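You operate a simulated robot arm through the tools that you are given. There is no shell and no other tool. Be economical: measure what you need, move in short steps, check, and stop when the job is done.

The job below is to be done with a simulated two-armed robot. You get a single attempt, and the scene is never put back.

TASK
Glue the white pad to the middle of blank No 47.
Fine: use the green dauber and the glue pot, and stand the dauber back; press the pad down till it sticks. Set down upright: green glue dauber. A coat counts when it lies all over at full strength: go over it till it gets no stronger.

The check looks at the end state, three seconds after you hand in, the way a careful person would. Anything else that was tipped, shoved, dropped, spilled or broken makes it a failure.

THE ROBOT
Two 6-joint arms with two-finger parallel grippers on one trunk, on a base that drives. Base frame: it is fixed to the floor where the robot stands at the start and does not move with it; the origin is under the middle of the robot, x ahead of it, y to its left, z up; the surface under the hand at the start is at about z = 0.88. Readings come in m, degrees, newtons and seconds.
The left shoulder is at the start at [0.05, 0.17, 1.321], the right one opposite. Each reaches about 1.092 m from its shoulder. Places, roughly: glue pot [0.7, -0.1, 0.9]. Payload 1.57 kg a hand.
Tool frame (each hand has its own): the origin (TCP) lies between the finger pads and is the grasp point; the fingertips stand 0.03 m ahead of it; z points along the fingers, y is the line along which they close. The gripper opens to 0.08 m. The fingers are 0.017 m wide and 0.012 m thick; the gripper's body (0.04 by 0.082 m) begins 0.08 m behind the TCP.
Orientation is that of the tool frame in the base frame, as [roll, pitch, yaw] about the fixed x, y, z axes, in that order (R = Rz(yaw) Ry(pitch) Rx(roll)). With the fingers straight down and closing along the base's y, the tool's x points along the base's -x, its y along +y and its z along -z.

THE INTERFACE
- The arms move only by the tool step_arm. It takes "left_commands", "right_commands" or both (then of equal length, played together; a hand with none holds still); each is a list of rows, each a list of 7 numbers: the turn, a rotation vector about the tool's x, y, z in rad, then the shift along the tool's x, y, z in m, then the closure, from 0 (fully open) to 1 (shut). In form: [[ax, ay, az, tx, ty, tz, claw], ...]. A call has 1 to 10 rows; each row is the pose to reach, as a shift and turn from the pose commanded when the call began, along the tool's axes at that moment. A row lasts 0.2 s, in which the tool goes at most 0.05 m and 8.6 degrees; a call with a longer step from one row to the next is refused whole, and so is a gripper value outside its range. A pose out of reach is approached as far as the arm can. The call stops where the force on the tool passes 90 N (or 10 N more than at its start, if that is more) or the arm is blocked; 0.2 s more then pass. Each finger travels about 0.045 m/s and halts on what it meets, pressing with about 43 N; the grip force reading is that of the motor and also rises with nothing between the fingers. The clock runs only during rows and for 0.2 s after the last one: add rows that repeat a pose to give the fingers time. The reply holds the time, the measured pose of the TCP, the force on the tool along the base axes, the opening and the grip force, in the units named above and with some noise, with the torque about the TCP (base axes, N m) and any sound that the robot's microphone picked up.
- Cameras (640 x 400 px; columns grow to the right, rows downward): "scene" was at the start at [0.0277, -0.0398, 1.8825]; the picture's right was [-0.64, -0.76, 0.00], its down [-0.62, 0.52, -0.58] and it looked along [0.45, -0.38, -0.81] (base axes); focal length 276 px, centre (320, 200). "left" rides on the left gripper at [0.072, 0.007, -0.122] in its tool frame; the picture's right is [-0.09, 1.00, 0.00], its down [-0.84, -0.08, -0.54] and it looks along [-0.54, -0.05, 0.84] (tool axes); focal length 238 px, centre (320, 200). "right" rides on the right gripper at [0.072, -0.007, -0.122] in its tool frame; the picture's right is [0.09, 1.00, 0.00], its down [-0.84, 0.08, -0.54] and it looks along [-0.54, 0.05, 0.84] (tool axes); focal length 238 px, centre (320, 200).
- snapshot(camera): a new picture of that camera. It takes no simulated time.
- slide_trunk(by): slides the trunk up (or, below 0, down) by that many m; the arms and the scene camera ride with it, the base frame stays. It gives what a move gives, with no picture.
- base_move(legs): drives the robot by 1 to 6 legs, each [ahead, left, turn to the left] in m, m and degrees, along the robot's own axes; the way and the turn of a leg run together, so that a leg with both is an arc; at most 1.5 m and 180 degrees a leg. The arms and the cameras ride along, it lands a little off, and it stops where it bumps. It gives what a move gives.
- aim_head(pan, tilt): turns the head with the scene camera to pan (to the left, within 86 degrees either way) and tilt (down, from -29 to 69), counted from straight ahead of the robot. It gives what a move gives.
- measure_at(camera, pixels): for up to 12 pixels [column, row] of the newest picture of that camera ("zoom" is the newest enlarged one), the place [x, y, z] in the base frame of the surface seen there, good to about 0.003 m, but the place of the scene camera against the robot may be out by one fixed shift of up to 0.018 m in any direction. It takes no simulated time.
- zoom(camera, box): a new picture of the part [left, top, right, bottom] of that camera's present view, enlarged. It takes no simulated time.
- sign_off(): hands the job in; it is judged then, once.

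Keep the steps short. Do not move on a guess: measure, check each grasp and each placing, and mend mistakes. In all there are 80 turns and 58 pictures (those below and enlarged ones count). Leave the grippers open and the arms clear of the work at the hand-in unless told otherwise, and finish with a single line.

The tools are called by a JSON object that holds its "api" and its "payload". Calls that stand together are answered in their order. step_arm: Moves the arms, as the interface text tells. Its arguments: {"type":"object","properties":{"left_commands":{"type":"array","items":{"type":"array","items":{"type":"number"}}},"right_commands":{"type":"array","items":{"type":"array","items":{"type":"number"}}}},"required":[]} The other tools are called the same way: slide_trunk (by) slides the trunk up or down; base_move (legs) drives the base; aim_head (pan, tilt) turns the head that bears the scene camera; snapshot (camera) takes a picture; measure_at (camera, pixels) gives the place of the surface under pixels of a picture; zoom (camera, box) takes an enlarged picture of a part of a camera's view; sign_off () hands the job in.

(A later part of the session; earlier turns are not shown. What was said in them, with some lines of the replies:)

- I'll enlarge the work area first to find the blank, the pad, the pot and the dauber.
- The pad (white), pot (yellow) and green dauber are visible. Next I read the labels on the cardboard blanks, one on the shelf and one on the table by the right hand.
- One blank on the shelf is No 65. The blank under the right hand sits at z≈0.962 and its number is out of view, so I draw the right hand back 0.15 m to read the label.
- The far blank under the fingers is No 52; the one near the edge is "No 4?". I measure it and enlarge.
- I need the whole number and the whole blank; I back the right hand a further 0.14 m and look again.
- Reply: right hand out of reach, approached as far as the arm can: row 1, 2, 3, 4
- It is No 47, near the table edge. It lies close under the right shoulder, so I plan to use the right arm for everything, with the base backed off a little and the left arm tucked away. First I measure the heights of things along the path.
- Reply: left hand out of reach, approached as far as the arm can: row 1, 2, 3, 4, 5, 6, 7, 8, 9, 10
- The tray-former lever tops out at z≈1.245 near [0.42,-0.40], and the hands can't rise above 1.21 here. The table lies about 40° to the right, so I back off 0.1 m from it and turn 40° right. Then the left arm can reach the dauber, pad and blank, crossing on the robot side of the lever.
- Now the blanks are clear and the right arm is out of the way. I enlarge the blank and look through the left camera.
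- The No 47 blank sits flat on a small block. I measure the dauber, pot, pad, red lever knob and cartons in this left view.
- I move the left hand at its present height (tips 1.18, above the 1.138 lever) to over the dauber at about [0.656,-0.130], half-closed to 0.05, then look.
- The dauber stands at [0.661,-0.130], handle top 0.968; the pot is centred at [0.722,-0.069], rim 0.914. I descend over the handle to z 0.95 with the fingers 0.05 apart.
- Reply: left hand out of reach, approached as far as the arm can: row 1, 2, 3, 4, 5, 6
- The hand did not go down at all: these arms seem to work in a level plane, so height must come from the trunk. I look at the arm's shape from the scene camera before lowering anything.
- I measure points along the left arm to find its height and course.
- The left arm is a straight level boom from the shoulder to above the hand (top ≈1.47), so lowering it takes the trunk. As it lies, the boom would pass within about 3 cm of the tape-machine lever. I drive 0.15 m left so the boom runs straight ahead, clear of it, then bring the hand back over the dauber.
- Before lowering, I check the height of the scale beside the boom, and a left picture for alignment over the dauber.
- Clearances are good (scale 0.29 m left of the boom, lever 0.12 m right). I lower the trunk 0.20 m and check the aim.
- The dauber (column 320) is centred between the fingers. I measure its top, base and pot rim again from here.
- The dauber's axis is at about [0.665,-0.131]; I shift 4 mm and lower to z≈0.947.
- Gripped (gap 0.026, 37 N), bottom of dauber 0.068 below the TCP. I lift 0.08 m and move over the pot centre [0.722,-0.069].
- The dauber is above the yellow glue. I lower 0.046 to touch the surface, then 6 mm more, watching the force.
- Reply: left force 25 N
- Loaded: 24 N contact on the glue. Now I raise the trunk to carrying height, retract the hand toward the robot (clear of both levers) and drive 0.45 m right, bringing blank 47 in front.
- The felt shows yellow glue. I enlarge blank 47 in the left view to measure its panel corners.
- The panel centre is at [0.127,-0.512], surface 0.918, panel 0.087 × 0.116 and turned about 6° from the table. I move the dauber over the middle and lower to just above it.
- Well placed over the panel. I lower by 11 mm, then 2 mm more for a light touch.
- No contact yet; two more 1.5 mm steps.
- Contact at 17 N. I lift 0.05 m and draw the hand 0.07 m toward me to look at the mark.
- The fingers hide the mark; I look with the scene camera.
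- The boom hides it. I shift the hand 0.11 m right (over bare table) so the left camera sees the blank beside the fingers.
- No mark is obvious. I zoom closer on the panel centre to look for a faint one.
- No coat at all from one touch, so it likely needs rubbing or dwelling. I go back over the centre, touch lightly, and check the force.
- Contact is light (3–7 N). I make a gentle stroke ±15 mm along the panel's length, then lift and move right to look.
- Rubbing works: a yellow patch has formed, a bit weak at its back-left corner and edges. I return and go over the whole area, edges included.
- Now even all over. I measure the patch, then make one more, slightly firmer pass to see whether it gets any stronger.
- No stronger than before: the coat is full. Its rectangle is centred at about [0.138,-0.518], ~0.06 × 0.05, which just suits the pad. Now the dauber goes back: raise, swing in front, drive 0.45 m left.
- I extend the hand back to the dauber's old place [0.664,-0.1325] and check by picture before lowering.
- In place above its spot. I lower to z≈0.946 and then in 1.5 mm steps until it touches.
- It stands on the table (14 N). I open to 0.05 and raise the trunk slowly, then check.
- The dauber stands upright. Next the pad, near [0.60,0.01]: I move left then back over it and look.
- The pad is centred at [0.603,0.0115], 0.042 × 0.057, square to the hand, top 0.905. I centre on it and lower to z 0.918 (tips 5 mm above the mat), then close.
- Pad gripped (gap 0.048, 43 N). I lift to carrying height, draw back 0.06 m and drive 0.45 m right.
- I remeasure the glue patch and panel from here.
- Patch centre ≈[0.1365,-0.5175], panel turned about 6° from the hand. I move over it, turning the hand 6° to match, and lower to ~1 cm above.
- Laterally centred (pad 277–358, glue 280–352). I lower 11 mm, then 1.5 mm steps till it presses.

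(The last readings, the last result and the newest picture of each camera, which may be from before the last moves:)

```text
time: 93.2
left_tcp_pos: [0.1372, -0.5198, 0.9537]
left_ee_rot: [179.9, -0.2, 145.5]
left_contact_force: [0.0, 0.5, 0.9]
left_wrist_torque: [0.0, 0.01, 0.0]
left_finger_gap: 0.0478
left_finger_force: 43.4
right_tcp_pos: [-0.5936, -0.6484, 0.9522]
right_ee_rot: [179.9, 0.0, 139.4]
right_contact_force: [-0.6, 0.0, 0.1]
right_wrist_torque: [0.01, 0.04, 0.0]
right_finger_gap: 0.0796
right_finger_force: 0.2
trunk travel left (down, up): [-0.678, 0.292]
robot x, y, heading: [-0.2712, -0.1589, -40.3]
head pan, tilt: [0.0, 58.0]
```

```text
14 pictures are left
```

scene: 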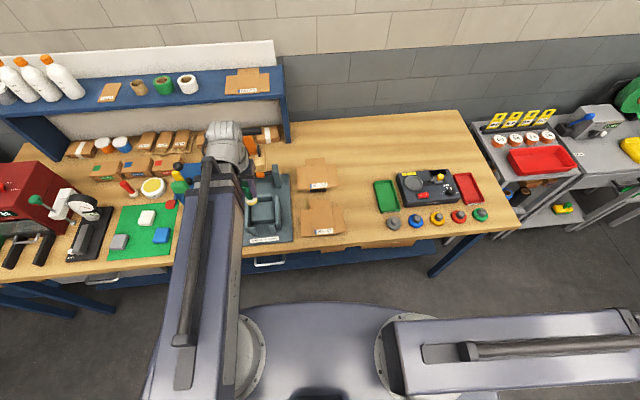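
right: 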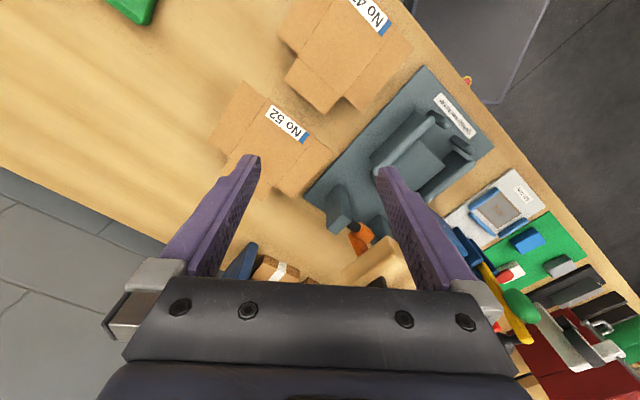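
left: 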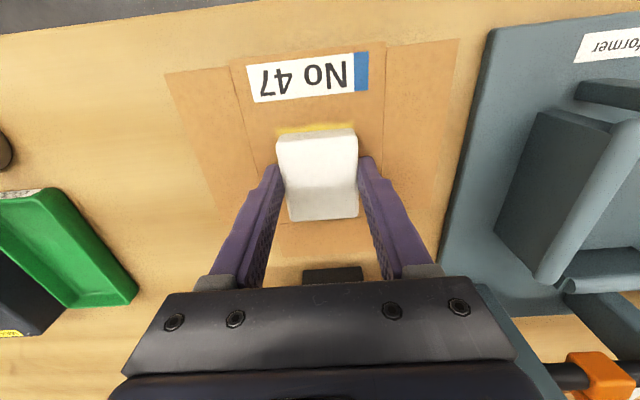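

About 5 mm of glue shows in front, so I lift 2 mm, shift the pad 2.5 mm toward me, and lower again with small steps.

{"api": "slide_trunk", "payload": {"by": 0.002}}

{"api": "step_arm", "payload": {"left_commands": [[0, 0, 0, 0.0025, 0, 0, 1], [0, 0, 0, 0.0025, 0, 0, 1]]}}

{"api": "slide_trunk", "payload": {"by": -0.003}}

{"api": "slide_trunk", "payload": {"by": -0.001}}

```text
time: 93.7
left_tcp_pos: [0.1364, -0.519, 0.9554]
left_ee_rot: [179.9, -0.1, 145.6]
left_contact_force: [0.5, 0.1, 0.2]
left_wrist_torque: [0.02, 0.01, 0.02]
left_finger_gap: 0.0479
left_finger_force: 42.8
right_tcp_pos: [-0.5921, -0.6474, 0.9548]
right_ee_rot: [179.9, 0.0, 139.6]
right_contact_force: [0.0, 0.2, 0.3]
right_wrist_torque: [-0.02, 0.02, 0.02]
right_finger_gap: 0.08
right_finger_force: 0.1
trunk travel left (down, up): [-0.68, 0.29]
robot x, y, heading: [-0.2695, -0.163, -40.2]
head pan, tilt: [0.0, 58.0]
```

```text
time: 94.3
left_tcp_pos: [0.1356, -0.5175, 0.9549]
left_ee_rot: [179.9, -0.1, 145.6]
left_contact_force: [0.1, -0.2, 0.6]
left_wrist_torque: [0.02, 0.0, 0.03]
left_finger_gap: 0.0477
left_finger_force: 43.0
right_tcp_pos: [-0.5913, -0.6479, 0.9554]
right_ee_rot: [179.9, 0.0, 139.5]
right_contact_force: [-0.3, -0.3, 0.4]
right_wrist_torque: [-0.02, -0.01, -0.03]
right_finger_gap: 0.08
right_finger_force: 0.1
trunk travel left (down, up): [-0.68, 0.29]
robot x, y, heading: [-0.2692, -0.1622, -40.4]
head pan, tilt: [0.0, 58.0]
```

```text
time: 94.8
left_tcp_pos: [0.1348, -0.5176, 0.9512]
left_ee_rot: [-180.0, -0.1, 145.4]
left_contact_force: [0.0, -0.5, 5.5]
left_wrist_torque: [-0.06, 0.0, 0.0]
left_finger_gap: 0.0481
left_finger_force: 43.1
right_tcp_pos: [-0.592, -0.6484, 0.9525]
right_ee_rot: [179.9, 0.0, 139.5]
right_contact_force: [-0.1, -0.9, -0.3]
right_wrist_torque: [0.02, -0.02, 0.0]
right_finger_gap: 0.0799
right_finger_force: 0.1
trunk travel left (down, up): [-0.677, 0.293]
robot x, y, heading: [-0.2756, -0.167, -40.6]
head pan, tilt: [0.0, 58.0]
```

```text
time: 95.4
left_tcp_pos: [0.1349, -0.5177, 0.9517]
left_ee_rot: [-179.9, -0.1, 145.5]
left_contact_force: [1.5, -1.9, 17.5]
left_wrist_torque: [-0.13, -0.1, -0.01]
left_finger_gap: 0.0477
left_finger_force: 42.5
right_tcp_pos: [-0.5935, -0.6467, 0.9513]
right_ee_rot: [179.9, 0.1, 139.6]
right_contact_force: [-0.3, 0.3, -0.6]
right_wrist_torque: [-0.01, 0.01, -0.01]
right_finger_gap: 0.0799
right_finger_force: 0.1
trunk travel left (down, up): [-0.676, 0.294]
robot x, y, heading: [-0.2729, -0.1629, -40.6]
head pan, tilt: [0.0, 58.0]
```

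Pressing at 17 N. I press 1 mm further and hold for a few seconds.

{"api": "slide_trunk", "payload": {"by": -0.001}}

{"api": "step_arm", "payload": {"left_commands": [[0, 0, 0, 0, 0, 0, 1], [0, 0, 0, 0, 0, 0, 1], [0, 0, 0, 0, 0, 0, 1], [0, 0, 0, 0, 0, 0, 1], [0, 0, 0, 0, 0, 0, 1], [0, 0, 0, 0, 0, 0, 1], [0, 0, 0, 0, 0, 0, 1], [0, 0, 0, 0, 0, 0, 1], [0, 0, 0, 0, 0, 0, 1], [0, 0, 0, 0, 0, 0, 1]]}}

{"api": "step_arm", "payload": {"left_commands": [[0, 0, 0, 0, 0, 0, 1], [0, 0, 0, 0, 0, 0, 1], [0, 0, 0, 0, 0, 0, 1], [0, 0, 0, 0, 0, 0, 1], [0, 0, 0, 0, 0, 0, 1], [0, 0, 0, 0, 0, 0, 1], [0, 0, 0, 0, 0, 0, 1], [0, 0, 0, 0, 0, 0, 1], [0, 0, 0, 0, 0, 0, 1], [0, 0, 0, 0, 0, 0, 1]]}}

```text
time: 95.9
left_tcp_pos: [0.1341, -0.5175, 0.9511]
left_ee_rot: [-179.9, 0.1, 145.5]
left_contact_force: [3.1, -2.6, 37.8]
left_wrist_torque: [-0.17, -0.16, -0.04]
left_finger_gap: 0.048
left_finger_force: 42.8
right_tcp_pos: [-0.5936, -0.6469, 0.9498]
right_ee_rot: [180.0, 0.1, 139.6]
right_contact_force: [0.2, 0.6, -0.3]
right_wrist_torque: [0.01, -0.02, -0.02]
right_finger_gap: 0.0802
right_finger_force: 0.1
trunk travel left (down, up): [-0.675, 0.295]
robot x, y, heading: [-0.273, -0.1601, -40.6]
head pan, tilt: [0.0, 58.0]
```

```text
time: 98.1
left_tcp_pos: [0.1344, -0.5175, 0.9502]
left_ee_rot: [179.9, -0.1, 145.5]
left_contact_force: [-1.3, 1.2, 26.3]
left_wrist_torque: [0.0, 0.04, 0.01]
left_finger_gap: 0.0478
left_finger_force: 43.0
right_tcp_pos: [-0.5927, -0.6469, 0.9499]
right_ee_rot: [179.9, 0.1, 139.4]
right_contact_force: [0.2, 0.4, -0.7]
right_wrist_torque: [0.02, 0.03, -0.01]
right_finger_gap: 0.0802
right_finger_force: 0.1
trunk travel left (down, up): [-0.675, 0.295]
robot x, y, heading: [-0.2719, -0.1639, -40.5]
head pan, tilt: [0.0, 58.0]
```

```text
time: 100.3
left_tcp_pos: [0.1345, -0.5181, 0.9502]
left_ee_rot: [-180.0, -0.1, 145.4]
left_contact_force: [-0.2, 0.4, 18.0]
left_wrist_torque: [-0.03, -0.01, 0.01]
left_finger_gap: 0.0478
left_finger_force: 42.7
right_tcp_pos: [-0.5927, -0.647, 0.95]
right_ee_rot: [179.9, 0.0, 139.4]
right_contact_force: [-0.7, 0.9, -1.0]
right_wrist_torque: [0.03, -0.02, 0.0]
right_finger_gap: 0.0801
right_finger_force: 0.0
trunk travel left (down, up): [-0.675, 0.295]
robot x, y, heading: [-0.2706, -0.1607, -40.3]
head pan, tilt: [0.0, 58.0]
```

Held over 4 s with ~20–38 N. I open and lift clear, then look.

{"api": "step_arm", "payload": {"left_commands": [[0, 0, 0, 0, 0, 0, 0.3], [0, 0, 0, 0, 0, 0, 0], [0, 0, 0, 0, 0, 0, 0], [0, 0, 0, 0, 0, 0, 0]]}}

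{"api": "slide_trunk", "payload": {"by": 0.1}}

{"api": "snapshot", "payload": {"camera": "left"}}

```text
time: 101.3
left_tcp_pos: [0.1354, -0.5175, 0.9495]
left_ee_rot: [-180.0, -0.1, 145.5]
left_contact_force: [-0.1, -0.9, 0.1]
left_wrist_torque: [-0.02, 0.03, -0.02]
left_finger_gap: 0.0799
left_finger_force: 0.0
right_tcp_pos: [-0.5926, -0.6472, 0.9505]
right_ee_rot: [179.9, 0.0, 139.5]
right_contact_force: [0.1, -0.2, 0.6]
right_wrist_torque: [0.02, 0.02, 0.01]
right_finger_gap: 0.08
right_finger_force: 0.0
trunk travel left (down, up): [-0.675, 0.295]
robot x, y, heading: [-0.2698, -0.1605, -40.5]
head pan, tilt: [0.0, 58.0]
```

```text
time: 102.6
left_tcp_pos: [0.1347, -0.5182, 1.0499]
left_ee_rot: [-180.0, -0.1, 145.5]
left_contact_force: [-0.7, -0.7, 0.5]
left_wrist_torque: [0.01, -0.03, 0.01]
left_finger_gap: 0.0799
left_finger_force: 0.0
right_tcp_pos: [-0.5915, -0.6478, 1.0494]
right_ee_rot: [179.9, 0.0, 139.5]
right_contact_force: [0.9, -0.5, 0.5]
right_wrist_torque: [0.03, 0.0, 0.0]
right_finger_gap: 0.0801
right_finger_force: 0.0
trunk travel left (down, up): [-0.775, 0.195]
robot x, y, heading: [-0.2741, -0.1609, -40.6]
head pan, tilt: [0.0, 58.0]
```

```text
13 pictures are left
```

left: 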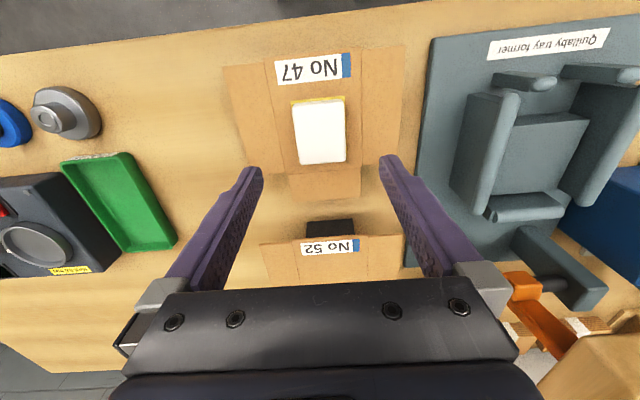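

The pad sits squarely on the glue. For a sure bond I press it from above with shut fingertips: lower to just over its top.

{"api": "step_arm", "payload": {"left_commands": [[0, 0, 0, 0, 0, 0, 0.3], [0, 0, 0, 0, 0, 0, 0.6], [0, 0, 0, 0, 0, 0, 1], [0, 0, 0, 0, 0, 0, 1], [0, 0, 0, 0, 0, 0, 1], [0, 0, 0, 0, 0, 0, 1]]}}

{"api": "slide_trunk", "payload": {"by": -0.075}}

{"api": "slide_trunk", "payload": {"by": -0.0025}}

{"api": "slide_trunk", "payload": {"by": -0.0015}}

```text
time: 104.0
left_tcp_pos: [0.136, -0.5183, 1.0501]
left_ee_rot: [-179.9, -0.1, 145.6]
left_contact_force: [-0.8, -0.3, 0.0]
left_wrist_torque: [0.0, 0.0, 0.0]
left_finger_gap: 0.0001
left_finger_force: 21.2
right_tcp_pos: [-0.5924, -0.6477, 1.0492]
right_ee_rot: [179.9, 0.0, 139.5]
right_contact_force: [-0.5, -0.3, -0.2]
right_wrist_torque: [-0.02, 0.0, 0.01]
right_finger_gap: 0.0802
right_finger_force: 0.1
trunk travel left (down, up): [-0.775, 0.195]
robot x, y, heading: [-0.2724, -0.1615, -40.5]
head pan, tilt: [0.0, 58.0]
```

```text
time: 105.1
left_tcp_pos: [0.1356, -0.5181, 0.9749]
left_ee_rot: [-180.0, 0.0, 145.5]
left_contact_force: [0.1, 0.2, 0.1]
left_wrist_torque: [0.02, 0.0, 0.02]
left_finger_gap: 0.0001
left_finger_force: 21.5
right_tcp_pos: [-0.5936, -0.6477, 0.9756]
right_ee_rot: [179.9, 0.0, 139.5]
right_contact_force: [-0.8, -0.2, 0.4]
right_wrist_torque: [-0.01, -0.03, 0.01]
right_finger_gap: 0.0803
right_finger_force: 0.0
trunk travel left (down, up): [-0.7, 0.27]
robot x, y, heading: [-0.2721, -0.1633, -40.5]
head pan, tilt: [0.0, 58.0]
```

```text
time: 105.6
left_tcp_pos: [0.1345, -0.5176, 0.9731]
left_ee_rot: [180.0, -0.2, 145.5]
left_contact_force: [0.6, -0.3, 0.3]
left_wrist_torque: [0.03, 0.01, 0.0]
left_finger_gap: 0.0001
left_finger_force: 21.5
right_tcp_pos: [-0.593, -0.6479, 0.9725]
right_ee_rot: [179.9, -0.1, 139.5]
right_contact_force: [-0.5, 0.6, 0.4]
right_wrist_torque: [-0.01, 0.0, -0.02]
right_finger_gap: 0.0801
right_finger_force: 0.0
trunk travel left (down, up): [-0.698, 0.272]
robot x, y, heading: [-0.2706, -0.1633, -40.5]
head pan, tilt: [0.0, 58.0]
```

```text
time: 106.2
left_tcp_pos: [0.1342, -0.5167, 0.9708]
left_ee_rot: [-180.0, -0.1, 145.5]
left_contact_force: [-0.7, 0.4, -1.2]
left_wrist_torque: [0.0, -0.03, -0.02]
left_finger_gap: 0.0001
left_finger_force: 21.4
right_tcp_pos: [-0.5921, -0.6472, 0.9705]
right_ee_rot: [179.9, -0.1, 139.6]
right_contact_force: [-0.7, 0.4, -0.9]
right_wrist_torque: [-0.03, -0.02, 0.02]
right_finger_gap: 0.08
right_finger_force: 0.2
trunk travel left (down, up): [-0.696, 0.274]
robot x, y, heading: [-0.2733, -0.1618, -40.6]
head pan, tilt: [0.0, 58.0]
```

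No contact yet; I continue by small steps.

{"api": "slide_trunk", "payload": {"by": -0.0015}}

{"api": "slide_trunk", "payload": {"by": -0.001}}

```text
time: 106.7
left_tcp_pos: [0.1354, -0.5181, 0.9702]
left_ee_rot: [180.0, -0.1, 145.5]
left_contact_force: [0.5, -0.1, 3.4]
left_wrist_torque: [0.0, -0.01, -0.02]
left_finger_gap: 0.0
left_finger_force: 21.7
right_tcp_pos: [-0.5933, -0.6479, 0.9687]
right_ee_rot: [179.8, 0.0, 139.5]
right_contact_force: [-0.2, 0.8, -0.4]
right_wrist_torque: [0.0, 0.0, -0.02]
right_finger_gap: 0.0801
right_finger_force: 0.1
trunk travel left (down, up): [-0.695, 0.275]
robot x, y, heading: [-0.2741, -0.1652, -40.5]
head pan, tilt: [0.0, 58.0]
```

```text
time: 107.2
left_tcp_pos: [0.1338, -0.5171, 0.97]
left_ee_rot: [180.0, -0.1, 145.6]
left_contact_force: [1.6, -0.3, 14.1]
left_wrist_torque: [-0.02, -0.04, 0.03]
left_finger_gap: 0.0
left_finger_force: 21.1
right_tcp_pos: [-0.5929, -0.6473, 0.9687]
right_ee_rot: [179.8, 0.0, 139.4]
right_contact_force: [-0.2, 0.5, 0.8]
right_wrist_torque: [-0.01, -0.02, 0.0]
right_finger_gap: 0.08
right_finger_force: 0.1
trunk travel left (down, up): [-0.694, 0.276]
robot x, y, heading: [-0.2726, -0.1607, -40.6]
head pan, tilt: [0.0, 58.0]
```

Contact at 14 N. I press 1.5 mm more and hold about four seconds, then lift, open and look.

{"api": "slide_trunk", "payload": {"by": -0.0015}}

{"api": "step_arm", "payload": {"left_commands": [[0, 0, 0, 0, 0, 0, 1], [0, 0, 0, 0, 0, 0, 1], [0, 0, 0, 0, 0, 0, 1], [0, 0, 0, 0, 0, 0, 1], [0, 0, 0, 0, 0, 0, 1], [0, 0, 0, 0, 0, 0, 1], [0, 0, 0, 0, 0, 0, 1], [0, 0, 0, 0, 0, 0, 1], [0, 0, 0, 0, 0, 0, 1], [0, 0, 0, 0, 0, 0, 1]]}}

{"api": "step_arm", "payload": {"left_commands": [[0, 0, 0, 0, 0, 0, 1], [0, 0, 0, 0, 0, 0, 1], [0, 0, 0, 0, 0, 0, 1], [0, 0, 0, 0, 0, 0, 1], [0, 0, 0, 0, 0, 0, 1], [0, 0, 0, 0, 0, 0, 1], [0, 0, 0, 0, 0, 0, 1], [0, 0, 0, 0, 0, 0, 1], [0, 0, 0, 0, 0, 0, 1], [0, 0, 0, 0, 0, 0, 1]]}}

{"api": "slide_trunk", "payload": {"by": 0.24}}

{"api": "step_arm", "payload": {"left_commands": [[0, 0, 0, 0.02, 0.03, 0, 0.5], [0, 0, 0, 0.04, 0.06, 0, 0], [0, 0, 0, 0.04, 0.1, 0, 0], [0, 0, 0, 0.04, 0.14, 0, 0], [0, 0, 0, 0.04, 0.18, 0, 0], [0, 0, 0, 0.04, 0.2, 0, 0], [0, 0, 0, 0.04, 0.2, 0, 0]]}}

{"api": "snapshot", "payload": {"camera": "scene"}}

{"api": "zoom", "payload": {"camera": "left", "box": [120, 40, 360, 240]}}

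```text
time: 107.7
left_tcp_pos: [0.1351, -0.5166, 0.9674]
left_ee_rot: [-179.9, 0.1, 145.5]
left_contact_force: [2.2, -2.4, 38.3]
left_wrist_torque: [-0.13, -0.13, 0.03]
left_finger_gap: 0.0
left_finger_force: 21.3
right_tcp_pos: [-0.593, -0.6473, 0.9675]
right_ee_rot: [179.9, 0.2, 139.6]
right_contact_force: [0.7, 0.2, 0.1]
right_wrist_torque: [0.02, 0.03, 0.01]
right_finger_gap: 0.08
right_finger_force: 0.1
trunk travel left (down, up): [-0.692, 0.278]
robot x, y, heading: [-0.2715, -0.1635, -40.4]
head pan, tilt: [0.0, 58.0]
```

```text
time: 109.9
left_tcp_pos: [0.1331, -0.5159, 0.9687]
left_ee_rot: [180.0, -0.1, 145.5]
left_contact_force: [-0.7, 1.3, 41.2]
left_wrist_torque: [-0.01, 0.0, -0.02]
left_finger_gap: 0.0
left_finger_force: 21.7
right_tcp_pos: [-0.5937, -0.6464, 0.9682]
right_ee_rot: [179.8, 0.0, 139.5]
right_contact_force: [0.4, 0.7, -0.2]
right_wrist_torque: [-0.01, -0.02, 0.0]
right_finger_gap: 0.0799
right_finger_force: 0.1
trunk travel left (down, up): [-0.692, 0.278]
robot x, y, heading: [-0.2692, -0.1629, -40.3]
head pan, tilt: [0.0, 58.0]
```

```text
time: 112.1
left_tcp_pos: [0.1333, -0.5155, 0.9674]
left_ee_rot: [-180.0, 0.0, 145.5]
left_contact_force: [-0.1, 0.9, 41.5]
left_wrist_torque: [0.01, -0.02, 0.04]
left_finger_gap: 0.0
left_finger_force: 21.4
right_tcp_pos: [-0.5934, -0.6464, 0.9675]
right_ee_rot: [179.9, 0.1, 139.6]
right_contact_force: [-0.7, -0.4, 0.5]
right_wrist_torque: [-0.01, 0.0, 0.03]
right_finger_gap: 0.0798
right_finger_force: 0.2
trunk travel left (down, up): [-0.692, 0.278]
robot x, y, heading: [-0.2713, -0.1667, -40.6]
head pan, tilt: [0.0, 58.0]
```

```text
time: 114.6
left_tcp_pos: [0.1343, -0.5175, 1.2069]
left_ee_rot: [179.9, 0.0, 145.4]
left_contact_force: [0.4, 0.1, -0.3]
left_wrist_torque: [0.0, 0.0, -0.02]
left_finger_gap: 0.0003
left_finger_force: 21.5
right_tcp_pos: [-0.5924, -0.648, 1.207]
right_ee_rot: [179.9, -0.1, 139.5]
right_contact_force: [0.1, 0.8, -0.1]
right_wrist_torque: [0.04, -0.02, 0.0]
right_finger_gap: 0.0799
right_finger_force: 0.1
trunk travel left (down, up): [-0.932, 0.038]
robot x, y, heading: [-0.2738, -0.1656, -40.5]
head pan, tilt: [0.0, 58.0]
```

```text
time: 116.2
left_tcp_pos: [0.2152, -0.3287, 1.2066]
left_ee_rot: [-180.0, -0.1, 145.5]
left_contact_force: [0.6, -0.7, -0.1]
left_wrist_torque: [-0.02, 0.03, 0.01]
left_finger_gap: 0.08
left_finger_force: 0.0
right_tcp_pos: [-0.5935, -0.6476, 1.2064]
right_ee_rot: [179.9, 0.0, 139.6]
right_contact_force: [-0.1, 0.1, -0.2]
right_wrist_torque: [0.03, 0.01, -0.05]
right_finger_gap: 0.0798
right_finger_force: 0.0
trunk travel left (down, up): [-0.932, 0.038]
robot x, y, heading: [-0.2725, -0.1626, -40.6]
head pan, tilt: [0.0, 58.0]
```

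```text
12 pictures are left
```

scene: 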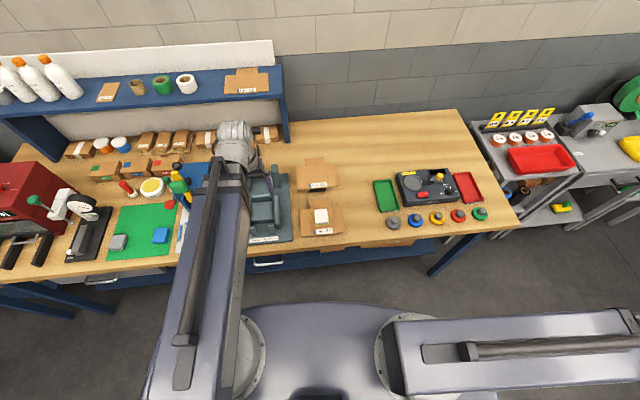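

```text
2.00 times, centred on (240, 140) of left
```

zoom: 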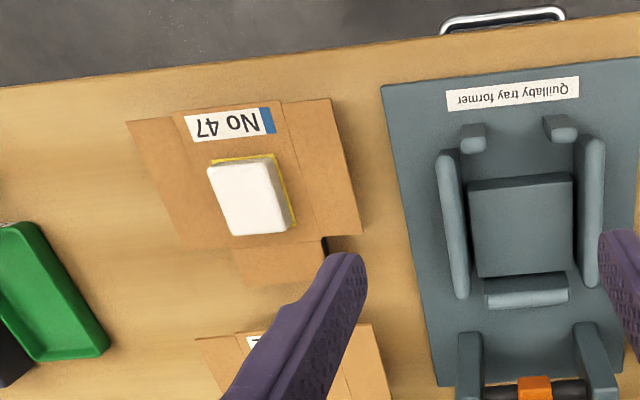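

The pad is centred and stuck on No 47. A last enlarged look at the dauber and pot.

{"api": "zoom", "payload": {"camera": "scene", "box": [100, 140, 220, 220]}}

{"api": "zoom", "payload": {"camera": "scene", "box": [280, 150, 370, 250]}}

```text
5.00 times, centred on (160, 180) of scene
```

zoom: 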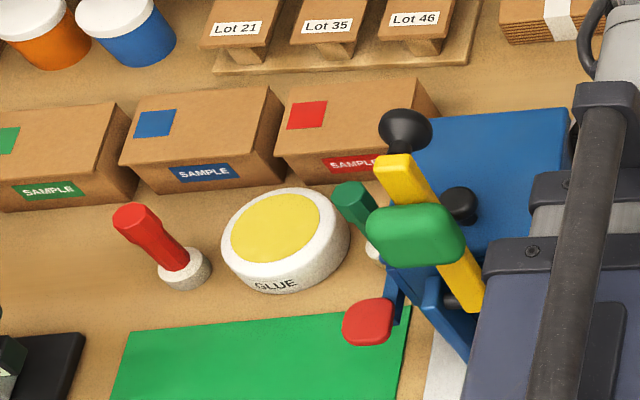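

```text
4.00 times, centred on (325, 200) of scene
```

zoom: 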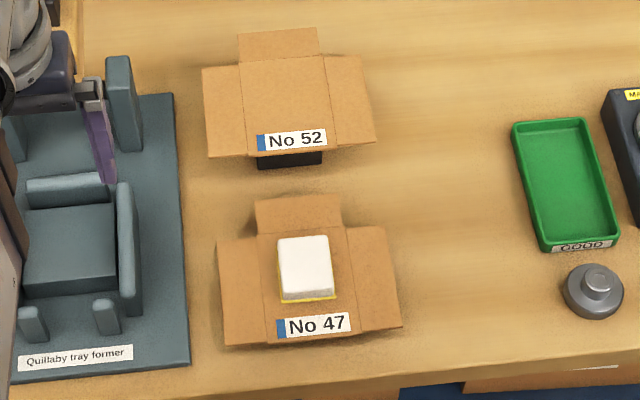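

The pad is glued in the middle of No 47, the green dauber stands upright by the pot, nothing else has moved, and both grippers are open and clear. I hand in.

{"api": "sign_off", "payload": {}}

```text
The job is handed in.
```

The white pad is glued to the middle of blank No 47 on a full, even coat, and the green dauber is standing upright back beside the glue pot.
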